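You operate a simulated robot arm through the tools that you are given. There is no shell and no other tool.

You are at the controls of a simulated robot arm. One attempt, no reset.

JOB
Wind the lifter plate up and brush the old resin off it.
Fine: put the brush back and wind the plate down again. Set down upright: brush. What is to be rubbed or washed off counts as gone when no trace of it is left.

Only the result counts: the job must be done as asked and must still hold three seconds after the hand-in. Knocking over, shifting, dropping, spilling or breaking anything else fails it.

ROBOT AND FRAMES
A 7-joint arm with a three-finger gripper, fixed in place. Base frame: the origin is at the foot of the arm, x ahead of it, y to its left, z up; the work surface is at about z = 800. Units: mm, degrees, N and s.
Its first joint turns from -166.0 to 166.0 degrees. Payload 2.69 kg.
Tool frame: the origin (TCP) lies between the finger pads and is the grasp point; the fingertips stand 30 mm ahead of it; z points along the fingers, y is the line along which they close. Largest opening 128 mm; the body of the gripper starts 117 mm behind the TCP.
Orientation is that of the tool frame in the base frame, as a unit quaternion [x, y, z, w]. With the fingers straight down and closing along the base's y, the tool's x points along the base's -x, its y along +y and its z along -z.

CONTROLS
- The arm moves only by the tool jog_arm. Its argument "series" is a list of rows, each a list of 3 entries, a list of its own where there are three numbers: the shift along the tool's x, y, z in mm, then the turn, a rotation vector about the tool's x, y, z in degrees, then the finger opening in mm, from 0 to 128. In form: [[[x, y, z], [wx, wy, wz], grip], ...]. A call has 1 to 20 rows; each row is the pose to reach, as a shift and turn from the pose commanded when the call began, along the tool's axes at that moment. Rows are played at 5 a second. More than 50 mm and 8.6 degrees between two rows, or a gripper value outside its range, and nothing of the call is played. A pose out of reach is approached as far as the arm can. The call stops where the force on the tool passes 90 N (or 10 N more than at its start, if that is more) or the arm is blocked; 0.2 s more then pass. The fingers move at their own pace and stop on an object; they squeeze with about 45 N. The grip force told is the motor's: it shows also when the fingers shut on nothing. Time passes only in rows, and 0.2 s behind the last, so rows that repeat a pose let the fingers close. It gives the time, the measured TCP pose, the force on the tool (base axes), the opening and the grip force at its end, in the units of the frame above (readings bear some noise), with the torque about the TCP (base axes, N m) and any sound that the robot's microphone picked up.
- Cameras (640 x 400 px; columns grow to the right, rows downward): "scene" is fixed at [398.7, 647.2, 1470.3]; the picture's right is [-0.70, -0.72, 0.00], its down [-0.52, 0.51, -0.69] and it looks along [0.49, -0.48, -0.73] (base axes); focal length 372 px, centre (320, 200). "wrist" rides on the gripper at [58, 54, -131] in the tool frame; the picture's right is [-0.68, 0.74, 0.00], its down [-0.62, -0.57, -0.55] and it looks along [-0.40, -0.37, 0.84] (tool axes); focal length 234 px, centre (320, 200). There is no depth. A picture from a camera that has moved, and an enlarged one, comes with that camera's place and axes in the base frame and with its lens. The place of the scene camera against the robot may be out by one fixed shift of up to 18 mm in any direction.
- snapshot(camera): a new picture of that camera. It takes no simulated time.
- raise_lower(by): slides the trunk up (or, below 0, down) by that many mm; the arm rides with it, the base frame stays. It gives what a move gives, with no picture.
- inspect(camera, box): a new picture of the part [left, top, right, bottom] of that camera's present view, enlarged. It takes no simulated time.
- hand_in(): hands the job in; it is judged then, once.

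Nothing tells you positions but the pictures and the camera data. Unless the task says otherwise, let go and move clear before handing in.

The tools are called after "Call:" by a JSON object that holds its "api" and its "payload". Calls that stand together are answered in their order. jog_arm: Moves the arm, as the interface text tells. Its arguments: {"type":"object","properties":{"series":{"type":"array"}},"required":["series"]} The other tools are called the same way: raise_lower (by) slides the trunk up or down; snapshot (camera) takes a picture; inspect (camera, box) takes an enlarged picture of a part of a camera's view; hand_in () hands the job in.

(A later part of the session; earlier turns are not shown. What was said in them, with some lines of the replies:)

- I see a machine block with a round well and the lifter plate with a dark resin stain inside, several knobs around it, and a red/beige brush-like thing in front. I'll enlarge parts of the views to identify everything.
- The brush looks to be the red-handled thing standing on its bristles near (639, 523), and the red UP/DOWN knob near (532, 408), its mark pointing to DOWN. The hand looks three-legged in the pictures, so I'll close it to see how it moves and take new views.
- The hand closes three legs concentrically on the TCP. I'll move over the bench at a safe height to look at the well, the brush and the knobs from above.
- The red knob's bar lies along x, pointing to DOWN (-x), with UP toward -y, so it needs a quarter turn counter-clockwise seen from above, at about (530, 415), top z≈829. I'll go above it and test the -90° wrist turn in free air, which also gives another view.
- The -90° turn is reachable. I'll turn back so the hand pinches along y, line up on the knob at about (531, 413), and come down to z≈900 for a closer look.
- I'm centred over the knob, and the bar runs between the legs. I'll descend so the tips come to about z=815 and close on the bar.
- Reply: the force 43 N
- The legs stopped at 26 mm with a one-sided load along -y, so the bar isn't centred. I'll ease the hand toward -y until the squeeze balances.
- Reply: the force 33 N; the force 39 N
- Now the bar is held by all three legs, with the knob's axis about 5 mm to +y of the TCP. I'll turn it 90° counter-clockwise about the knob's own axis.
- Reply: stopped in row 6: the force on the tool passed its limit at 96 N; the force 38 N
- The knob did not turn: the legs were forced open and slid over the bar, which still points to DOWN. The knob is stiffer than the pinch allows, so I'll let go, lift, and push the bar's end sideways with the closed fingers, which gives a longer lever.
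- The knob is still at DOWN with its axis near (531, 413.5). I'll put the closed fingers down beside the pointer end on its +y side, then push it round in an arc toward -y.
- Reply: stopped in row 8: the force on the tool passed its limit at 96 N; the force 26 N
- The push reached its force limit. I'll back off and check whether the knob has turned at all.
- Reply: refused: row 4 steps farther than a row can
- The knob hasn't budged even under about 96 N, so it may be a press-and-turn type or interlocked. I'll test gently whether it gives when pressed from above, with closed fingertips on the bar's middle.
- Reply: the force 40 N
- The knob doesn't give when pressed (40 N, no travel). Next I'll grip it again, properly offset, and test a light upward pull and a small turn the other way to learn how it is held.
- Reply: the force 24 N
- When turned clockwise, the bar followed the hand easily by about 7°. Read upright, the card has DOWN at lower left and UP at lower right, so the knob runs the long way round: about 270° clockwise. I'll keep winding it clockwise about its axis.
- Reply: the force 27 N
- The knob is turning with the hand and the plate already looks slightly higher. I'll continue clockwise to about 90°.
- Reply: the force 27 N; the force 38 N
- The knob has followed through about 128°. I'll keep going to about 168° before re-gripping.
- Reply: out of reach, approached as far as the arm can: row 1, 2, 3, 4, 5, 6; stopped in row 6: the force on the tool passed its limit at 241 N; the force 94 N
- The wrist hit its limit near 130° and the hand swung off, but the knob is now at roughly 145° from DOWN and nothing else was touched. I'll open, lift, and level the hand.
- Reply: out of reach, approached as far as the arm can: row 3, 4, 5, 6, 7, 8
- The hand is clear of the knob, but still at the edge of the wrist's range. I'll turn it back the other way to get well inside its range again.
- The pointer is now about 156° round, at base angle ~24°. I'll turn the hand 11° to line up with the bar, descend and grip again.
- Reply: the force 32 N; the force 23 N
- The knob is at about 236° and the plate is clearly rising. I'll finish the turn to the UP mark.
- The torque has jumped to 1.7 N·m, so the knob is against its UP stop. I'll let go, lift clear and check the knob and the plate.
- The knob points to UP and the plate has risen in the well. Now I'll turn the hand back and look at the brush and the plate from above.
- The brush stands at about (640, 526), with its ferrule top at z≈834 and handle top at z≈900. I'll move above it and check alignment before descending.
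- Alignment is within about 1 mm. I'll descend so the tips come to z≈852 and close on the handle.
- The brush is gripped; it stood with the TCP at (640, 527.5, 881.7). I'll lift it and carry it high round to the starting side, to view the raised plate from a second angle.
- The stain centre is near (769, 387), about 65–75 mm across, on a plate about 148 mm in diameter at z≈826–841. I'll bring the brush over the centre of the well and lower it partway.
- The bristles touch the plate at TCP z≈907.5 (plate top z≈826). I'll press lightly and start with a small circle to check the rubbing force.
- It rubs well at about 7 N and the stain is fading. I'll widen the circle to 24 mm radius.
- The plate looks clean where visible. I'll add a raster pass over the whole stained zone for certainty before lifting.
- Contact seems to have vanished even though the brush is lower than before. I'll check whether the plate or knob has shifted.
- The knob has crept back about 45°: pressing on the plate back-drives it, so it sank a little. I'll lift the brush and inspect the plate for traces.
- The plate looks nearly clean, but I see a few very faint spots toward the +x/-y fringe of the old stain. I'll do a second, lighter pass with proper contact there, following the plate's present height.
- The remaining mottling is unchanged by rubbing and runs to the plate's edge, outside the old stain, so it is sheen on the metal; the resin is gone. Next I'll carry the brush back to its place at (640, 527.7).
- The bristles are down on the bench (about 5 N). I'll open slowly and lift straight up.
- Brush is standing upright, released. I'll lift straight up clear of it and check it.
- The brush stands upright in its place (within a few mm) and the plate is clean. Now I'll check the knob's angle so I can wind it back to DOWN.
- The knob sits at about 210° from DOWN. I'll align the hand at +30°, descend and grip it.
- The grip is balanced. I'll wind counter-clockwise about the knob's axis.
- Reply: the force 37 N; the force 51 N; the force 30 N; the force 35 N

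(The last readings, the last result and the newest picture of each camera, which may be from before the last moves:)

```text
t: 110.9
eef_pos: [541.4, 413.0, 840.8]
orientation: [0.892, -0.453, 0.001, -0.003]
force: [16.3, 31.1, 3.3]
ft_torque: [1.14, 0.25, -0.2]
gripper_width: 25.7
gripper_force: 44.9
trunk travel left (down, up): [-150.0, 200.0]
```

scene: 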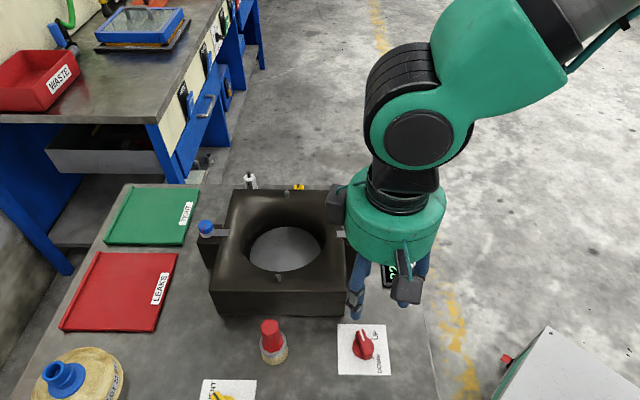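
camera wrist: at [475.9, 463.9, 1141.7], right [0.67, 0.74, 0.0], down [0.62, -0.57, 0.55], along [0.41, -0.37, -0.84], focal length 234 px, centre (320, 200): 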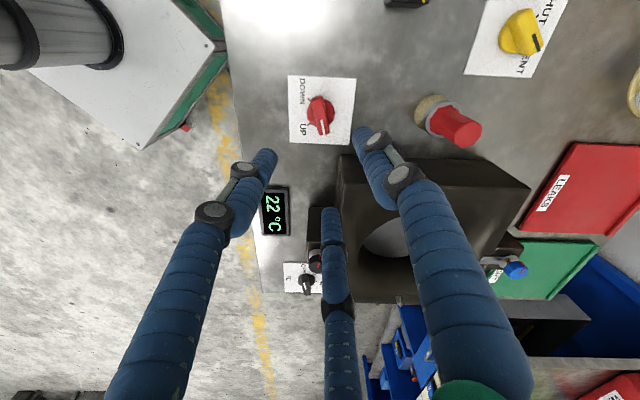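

Call:
{"api": "jog_arm", "payload": {"series": [[[-1.5, -1.7, 0], [0, 0, -8], 8], [[-2.2, -1.6, 0], [0, 0, -16], 8], [[-2.8, -1.4, 0], [0, 0, -24], 8], [[-2.8, -1.4, 0], [0, 0, -24], 8]]}}

Call:
{"api": "inspect", "payload": {"camera": "scene", "box": [200, 190, 420, 390]}}

Call:
{"api": "inspect", "payload": {"camera": "wrist", "box": [250, 100, 400, 230]}}

```text
t: 111.9
eef_pos: [539.3, 416.2, 842.6]
orientation: [0.966, -0.257, 0.0, -0.001]
force: [24.1, 23.7, 16.0]
ft_torque: [0.57, 0.02, -0.05]
gripper_width: 25.5
gripper_force: 45.4
trunk travel left (down, up): [-150.0, 200.0]
```

```text
2.00 times, centred on (310, 290) of scene
camera zoom: at [398.7, 647.2, 1470.3], right [-0.7, -0.72, 0.0], down [-0.52, 0.51, -0.69], along [0.49, -0.48, -0.73], focal length 744 px, centre (340, 20)
```

zoom: 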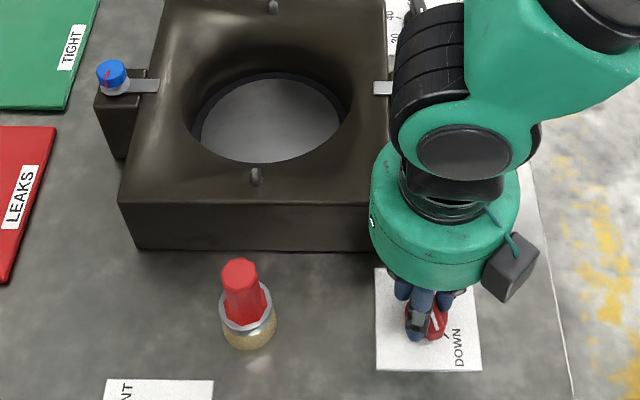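

```text
3.08 times, centred on (325, 165) of wrist
camera zoom: at [563.0, 339.8, 972.9], right [-0.95, -0.3, 0.0], down [-0.25, 0.79, 0.55], along [-0.16, 0.53, -0.83], focal length 720 px, centre (305, 308)
```

zoom: 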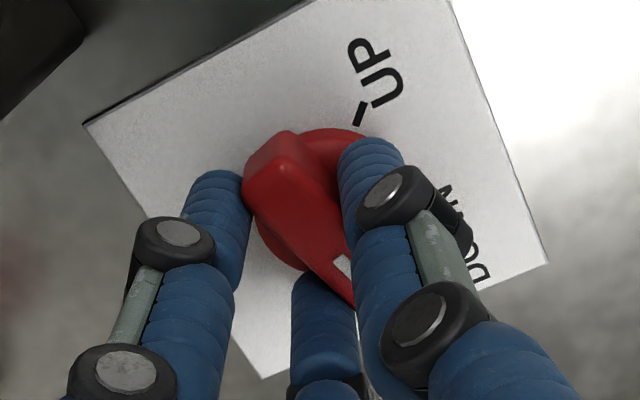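

Call:
{"api": "jog_arm", "payload": {"series": [[[-0.1, -1.9, -0.6], [0, 0, -8], 8], [[-0.8, -1.8, -1], [0, 0, -16], 8], [[-1.4, -1.6, -1], [0, 0, -24], 8], [[-1.4, -1.6, -1], [0, 0, -24], 8]]}}

Call:
{"api": "inspect", "payload": {"camera": "wrist", "box": [250, 100, 400, 230]}}

```text
t: 112.9
eef_pos: [537.8, 417.8, 841.8]
orientation: [0.999, -0.051, 0.0, -0.002]
force: [15.4, 29.2, 12.2]
ft_torque: [0.5, 0.46, -0.04]
gripper_width: 25.4
gripper_force: 45.1
trunk travel left (down, up): [-150.0, 200.0]
```

```text
3.08 times, centred on (325, 165) of wrist
camera zoom: at [590.3, 358.4, 973.0], right [-0.75, -0.66, 0.0], down [-0.56, 0.62, 0.55], along [-0.36, 0.41, -0.84], focal length 720 px, centre (305, 308)
```

zoom: 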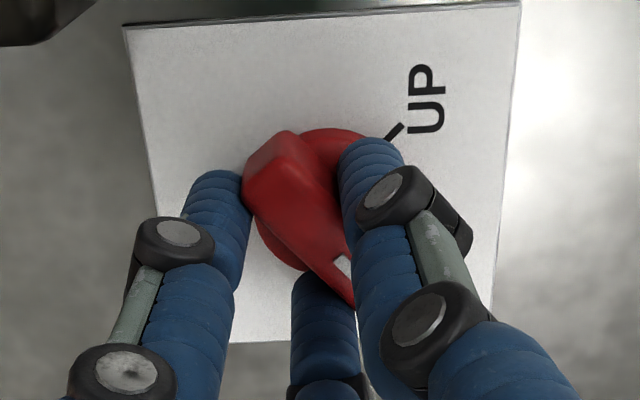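

Call:
{"api": "jog_arm", "payload": {"series": [[[0.4, -1.8, -0.6], [0, 0, -3], 8], [[0.2, -1.8, -0.8], [0, 0, -6], 8], [[0.0, -1.8, -0.8], [0, 0, -9], 8], [[0.0, -1.8, -0.8], [0, 0, -9], 8]]}}

Call:
{"api": "inspect", "payload": {"camera": "wrist", "box": [250, 100, 400, 230]}}

```text
t: 113.9
eef_pos: [537.0, 419.4, 843.1]
orientation: [1.0, 0.027, -0.001, 0.0]
force: [6.1, 16.9, 1.3]
ft_torque: [0.28, -0.2, -0.9]
gripper_width: 25.4
gripper_force: 45.0
trunk travel left (down, up): [-150.0, 200.0]
```

```text
3.08 times, centred on (325, 165) of wrist
camera zoom: at [598.3, 368.1, 973.0], right [-0.64, -0.77, 0.0], down [-0.64, 0.53, 0.55], along [-0.43, 0.35, -0.84], focal length 720 px, centre (305, 308)
```

zoom: 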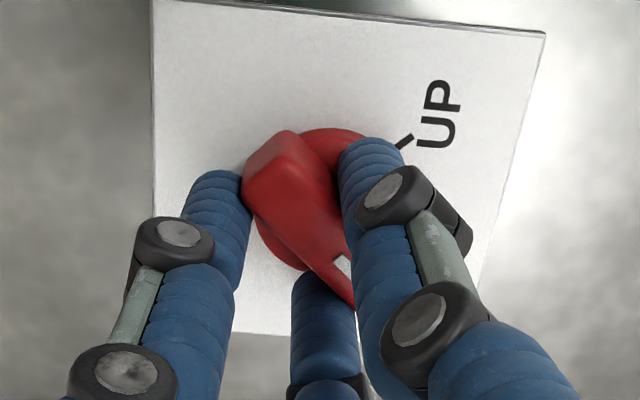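

The torque has risen (-0.9 N·m), so the knob is at its DOWN stop. I'll release, lift clear and check everything.

Call:
{"api": "jog_arm", "payload": {"series": [[[0, 0, 0], [0, 0, -2], 8], [[0, 0, 0], [0, 0, -2], 8], [[0, 0, 0], [0, 0, 0], 40], [[0, 0, 0], [0, 0, 0], 60], [[0, 0, -30], [0, 0, 0], 60], [[0, 0, -75], [0, 0, 0], 60], [[0, 0, -120], [0, 0, 0], 60], [[0, 0, -165], [0, 0, 0], 60], [[0, 0, -165], [0, 0, 0], 60]]}}

Call:
{"api": "snapshot", "payload": {"camera": "wrist"}}

Call:
{"api": "snapshot", "payload": {"camera": "scene"}}

Call:
{"api": "inspect", "payload": {"camera": "scene", "box": [320, 310, 410, 380]}}

```text
t: 115.9
eef_pos: [535.7, 416.7, 1008.6]
orientation: [1.0, 0.027, 0.0, -0.001]
force: [0.5, 0.6, 0.5]
ft_torque: [0.07, -0.05, 0.02]
gripper_width: 60.1
gripper_force: 0.1
trunk travel left (down, up): [-150.0, 200.0]
```

```text
taken
camera wrist: at [597.0, 365.6, 1139.6], right [-0.64, -0.77, 0.0], down [-0.65, 0.53, 0.55], along [-0.42, 0.35, -0.84], focal length 234 px, centre (320, 200)
```

wrist: 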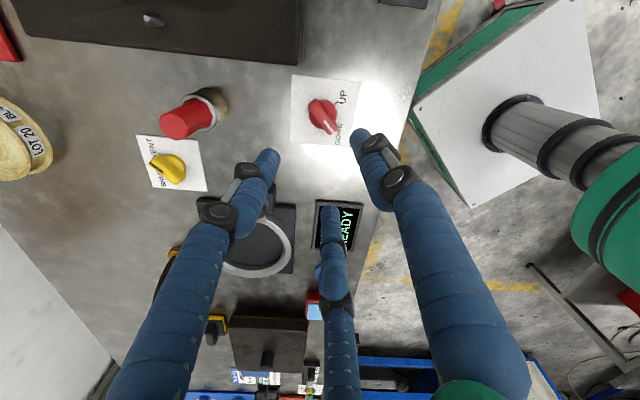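

```text
taken
```

scene: 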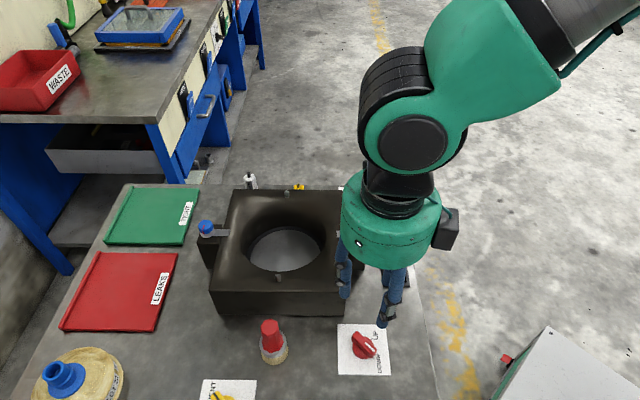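

```text
5.71 times, centred on (365, 345) of scene
camera zoom: at [398.7, 647.2, 1470.3], right [-0.7, -0.72, 0.0], down [-0.52, 0.51, -0.69], along [0.49, -0.48, -0.73], focal length 2127 px, centre (63, -629)
```

zoom: 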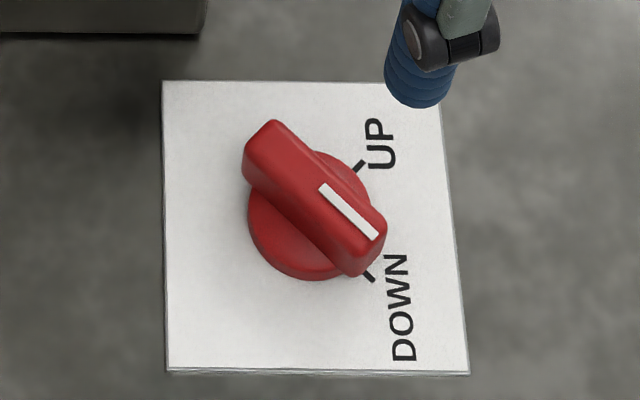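

The knob is back exactly at DOWN. I'll take a last look at the plate and the brush before moving clear.

Call:
{"api": "inspect", "payload": {"camera": "scene", "box": [180, 160, 420, 310]}}

Call:
{"api": "inspect", "payload": {"camera": "scene", "box": [245, 225, 325, 280]}}

Call:
{"api": "inspect", "payload": {"camera": "scene", "box": [180, 300, 440, 400]}}

```text
2.67 times, centred on (300, 235) of scene
camera zoom: at [398.7, 647.2, 1470.3], right [-0.7, -0.72, 0.0], down [-0.52, 0.51, -0.69], along [0.49, -0.48, -0.73], focal length 992 px, centre (373, 107)
```

zoom: 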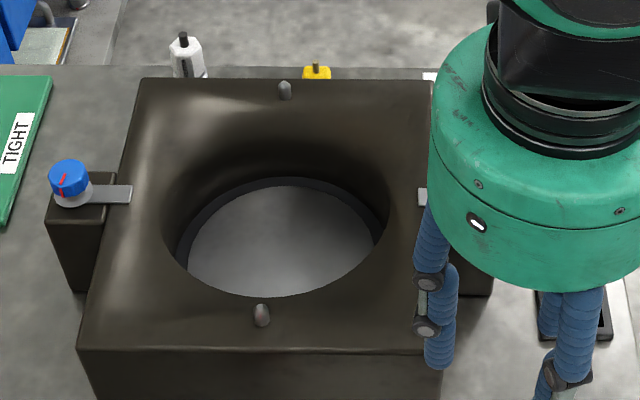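

```text
7.27 times, centred on (285, 252) of scene
camera zoom: at [398.7, 647.2, 1470.3], right [-0.7, -0.72, 0.0], down [-0.52, 0.51, -0.69], along [0.49, -0.48, -0.73], focal length 2707 px, centre (574, -182)
```

zoom: 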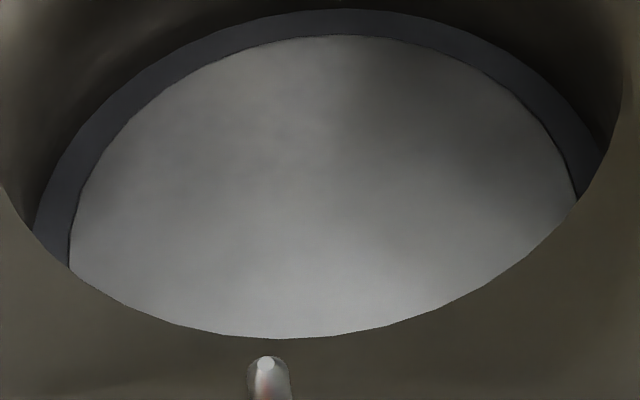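

```text
2.46 times, centred on (310, 350) of scene
camera zoom: at [398.7, 647.2, 1470.3], right [-0.7, -0.72, 0.0], down [-0.52, 0.51, -0.69], along [0.49, -0.48, -0.73], focal length 916 px, centre (345, -169)
```

zoom: 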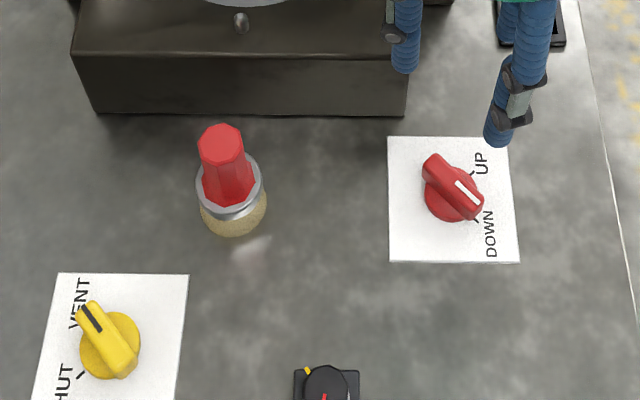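

Everything looks right from the scene camera. I'll swing the hand back to the start side for one last unobstructed close look at the plate from above.

Call:
{"api": "jog_arm", "payload": {"series": [[[0, 0, -30], [0, 0, 8], 60], [[0, 0, -60], [0, 0, 16], 60], [[6, 8, -60], [0, 0, 24], 60], [[12, 17, -60], [0, 0, 32], 60], [[18, 26, -60], [0, 0, 40], 60], [[24, 35, -60], [0, 0, 48], 60], [[30, 44, -60], [0, 0, 56], 60], [[37, 53, -60], [0, 0, 64], 60], [[44, 62, -60], [0, 0, 72], 60], [[51, 71, -60], [0, 0, 80], 60], [[58, 80, -60], [0, 0, 88], 60], [[64, 87, -60], [0, 0, 96], 60], [[64, 87, -60], [0, 0, 96], 60]]}}

Call:
{"api": "jog_arm", "payload": {"series": [[[7, -12, 0], [0, 0, 8], 80], [[14, -24, 0], [0, 0, 16], 100], [[21, -36, 0], [0, 0, 24], 120], [[28, -48, 0], [0, 0, 32], 128], [[35, -60, 0], [0, 0, 40], 128], [[42, -72, 0], [0, 0, 48], 128], [[49, -84, 0], [0, 0, 56], 128], [[56, -96, 0], [0, 0, 64], 128], [[63, -108, 0], [0, 0, 72], 128], [[70, -120, 0], [0, 0, 80], 128], [[78, -132, 0], [0, 0, 87], 128], [[78, -132, 0], [0, 0, 87], 128]]}}

Call:
{"api": "snapshot", "payload": {"camera": "wrist"}}

Call:
{"api": "inspect", "payload": {"camera": "wrist", "box": [340, 0, 500, 110]}}

Call:
{"api": "snapshot", "payload": {"camera": "scene"}}

```text
t: 118.7
eef_pos: [606.7, 335.5, 1067.9]
orientation: [-0.689, 0.725, 0.002, 0.001]
force: [-0.5, 0.3, 0.1]
ft_torque: [0.02, 0.06, 0.0]
gripper_width: 60.0
gripper_force: 0.1
trunk travel left (down, up): [-150.0, 200.0]
```

```text
t: 121.3
eef_pos: [735.9, 250.4, 1068.0]
orientation: [0.0, 1.0, 0.001, 0.0]
force: [0.1, -0.4, 1.2]
ft_torque: [0.03, 0.04, -0.01]
gripper_width: 127.9
gripper_force: 0.2
trunk travel left (down, up): [-150.0, 200.0]
```

```text
taken
camera wrist: at [676.9, 303.2, 1199.3], right [0.68, 0.74, 0.0], down [0.62, -0.57, 0.55], along [0.4, -0.37, -0.84], focal length 234 px, centre (320, 200)
```

wrist: 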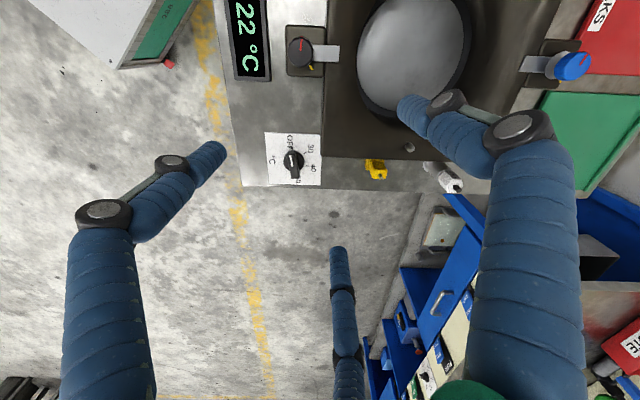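

```text
3.64 times, centred on (420, 55) of wrist
camera zoom: at [676.9, 303.2, 1199.3], right [0.68, 0.74, 0.0], down [0.62, -0.57, 0.55], along [0.4, -0.37, -0.84], focal length 852 px, centre (-44, 727)
```

zoom: 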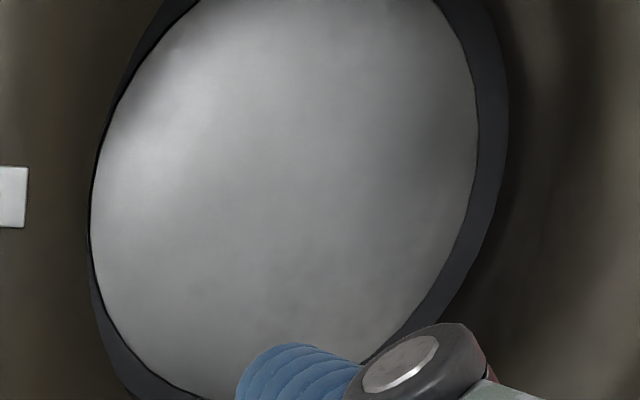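

```text
taken
```

scene: 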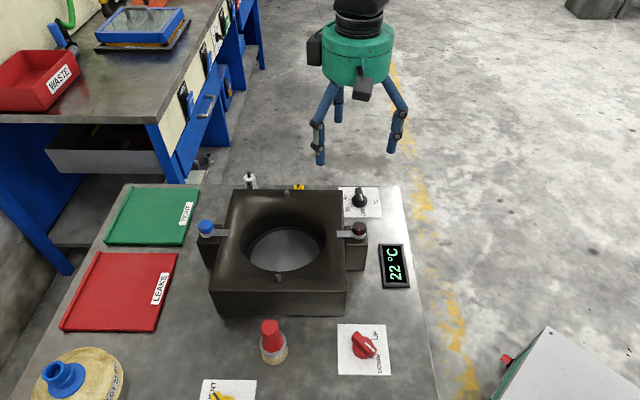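

Call:
{"api": "inspect", "payload": {"camera": "wrist", "box": [400, 50, 448, 80]}}

Call:
{"api": "inspect", "payload": {"camera": "wrist", "box": [380, 20, 440, 60]}}

```text
13.33 times, centred on (424, 65) of wrist
camera zoom: at [676.9, 303.2, 1199.3], right [0.68, 0.74, 0.0], down [0.62, -0.57, 0.55], along [0.4, -0.37, -0.84], focal length 3122 px, centre (-1067, 2000)
```

zoom: 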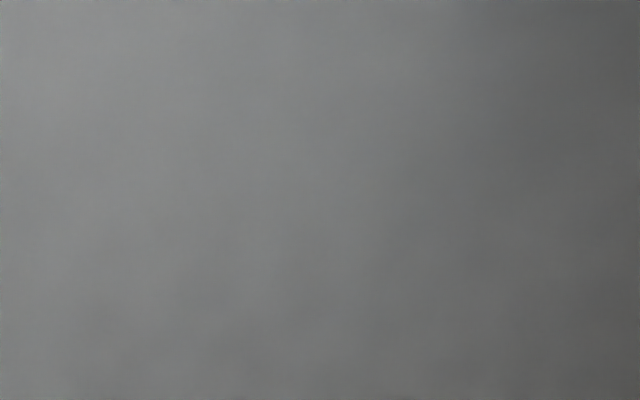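

```text
10.00 times, centred on (410, 40) of wrist
camera zoom: at [676.9, 303.2, 1199.3], right [0.68, 0.74, 0.0], down [0.62, -0.57, 0.55], along [0.4, -0.37, -0.84], focal length 2342 px, centre (-580, 1800)
```

zoom: 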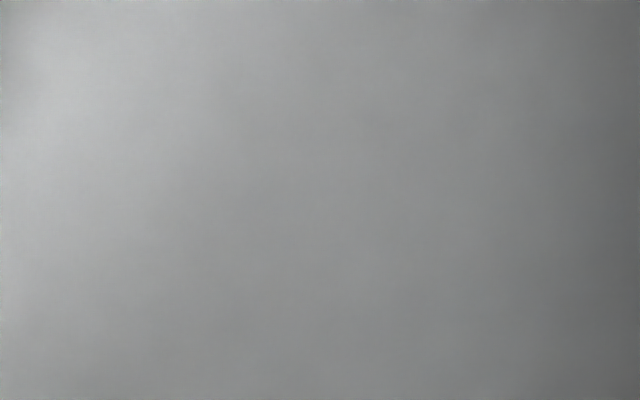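

The plate is clean, showing only metal sheen, and it is wound down. The knob is at DOWN, the brush stands upright in its place, and the arm is clear, so I'm handing in.

Call:
{"api": "hand_in", "payload": {}}

```text
The job is handed in.
```

I've handed the job in: the resin is brushed off the lifter plate, the brush is back in its place, and the plate is wound down again. I haven't been told how it was judged.

- **Plate:** no resin shows in either camera. Some faint grey mottling remains. I read it as sheen on the metal, because rubbing didn't change it and it runs past the old stain to the plate's edge.
- **Brush:** it stands upright, about 5 mm from where it first stood.
- **Knob:** it is at its DOWN stop and looks the same as at the start. It only turns the long way round, about 270°. My first tries turned it the wrong way, and the arm's force limit stopped them.
- **During brushing:** pressing on the plate made the knob creep back about 60° from UP, so the plate sank a few millimetres. I did a second, lighter pass at that height rather than winding it up again.
- **Force on the knob:** while I was winding it up, the wrist reached the end of its range and pulled on the knob with about 240 N for a moment. It still turned normally afterwards, and I saw nothing else on the bench move.
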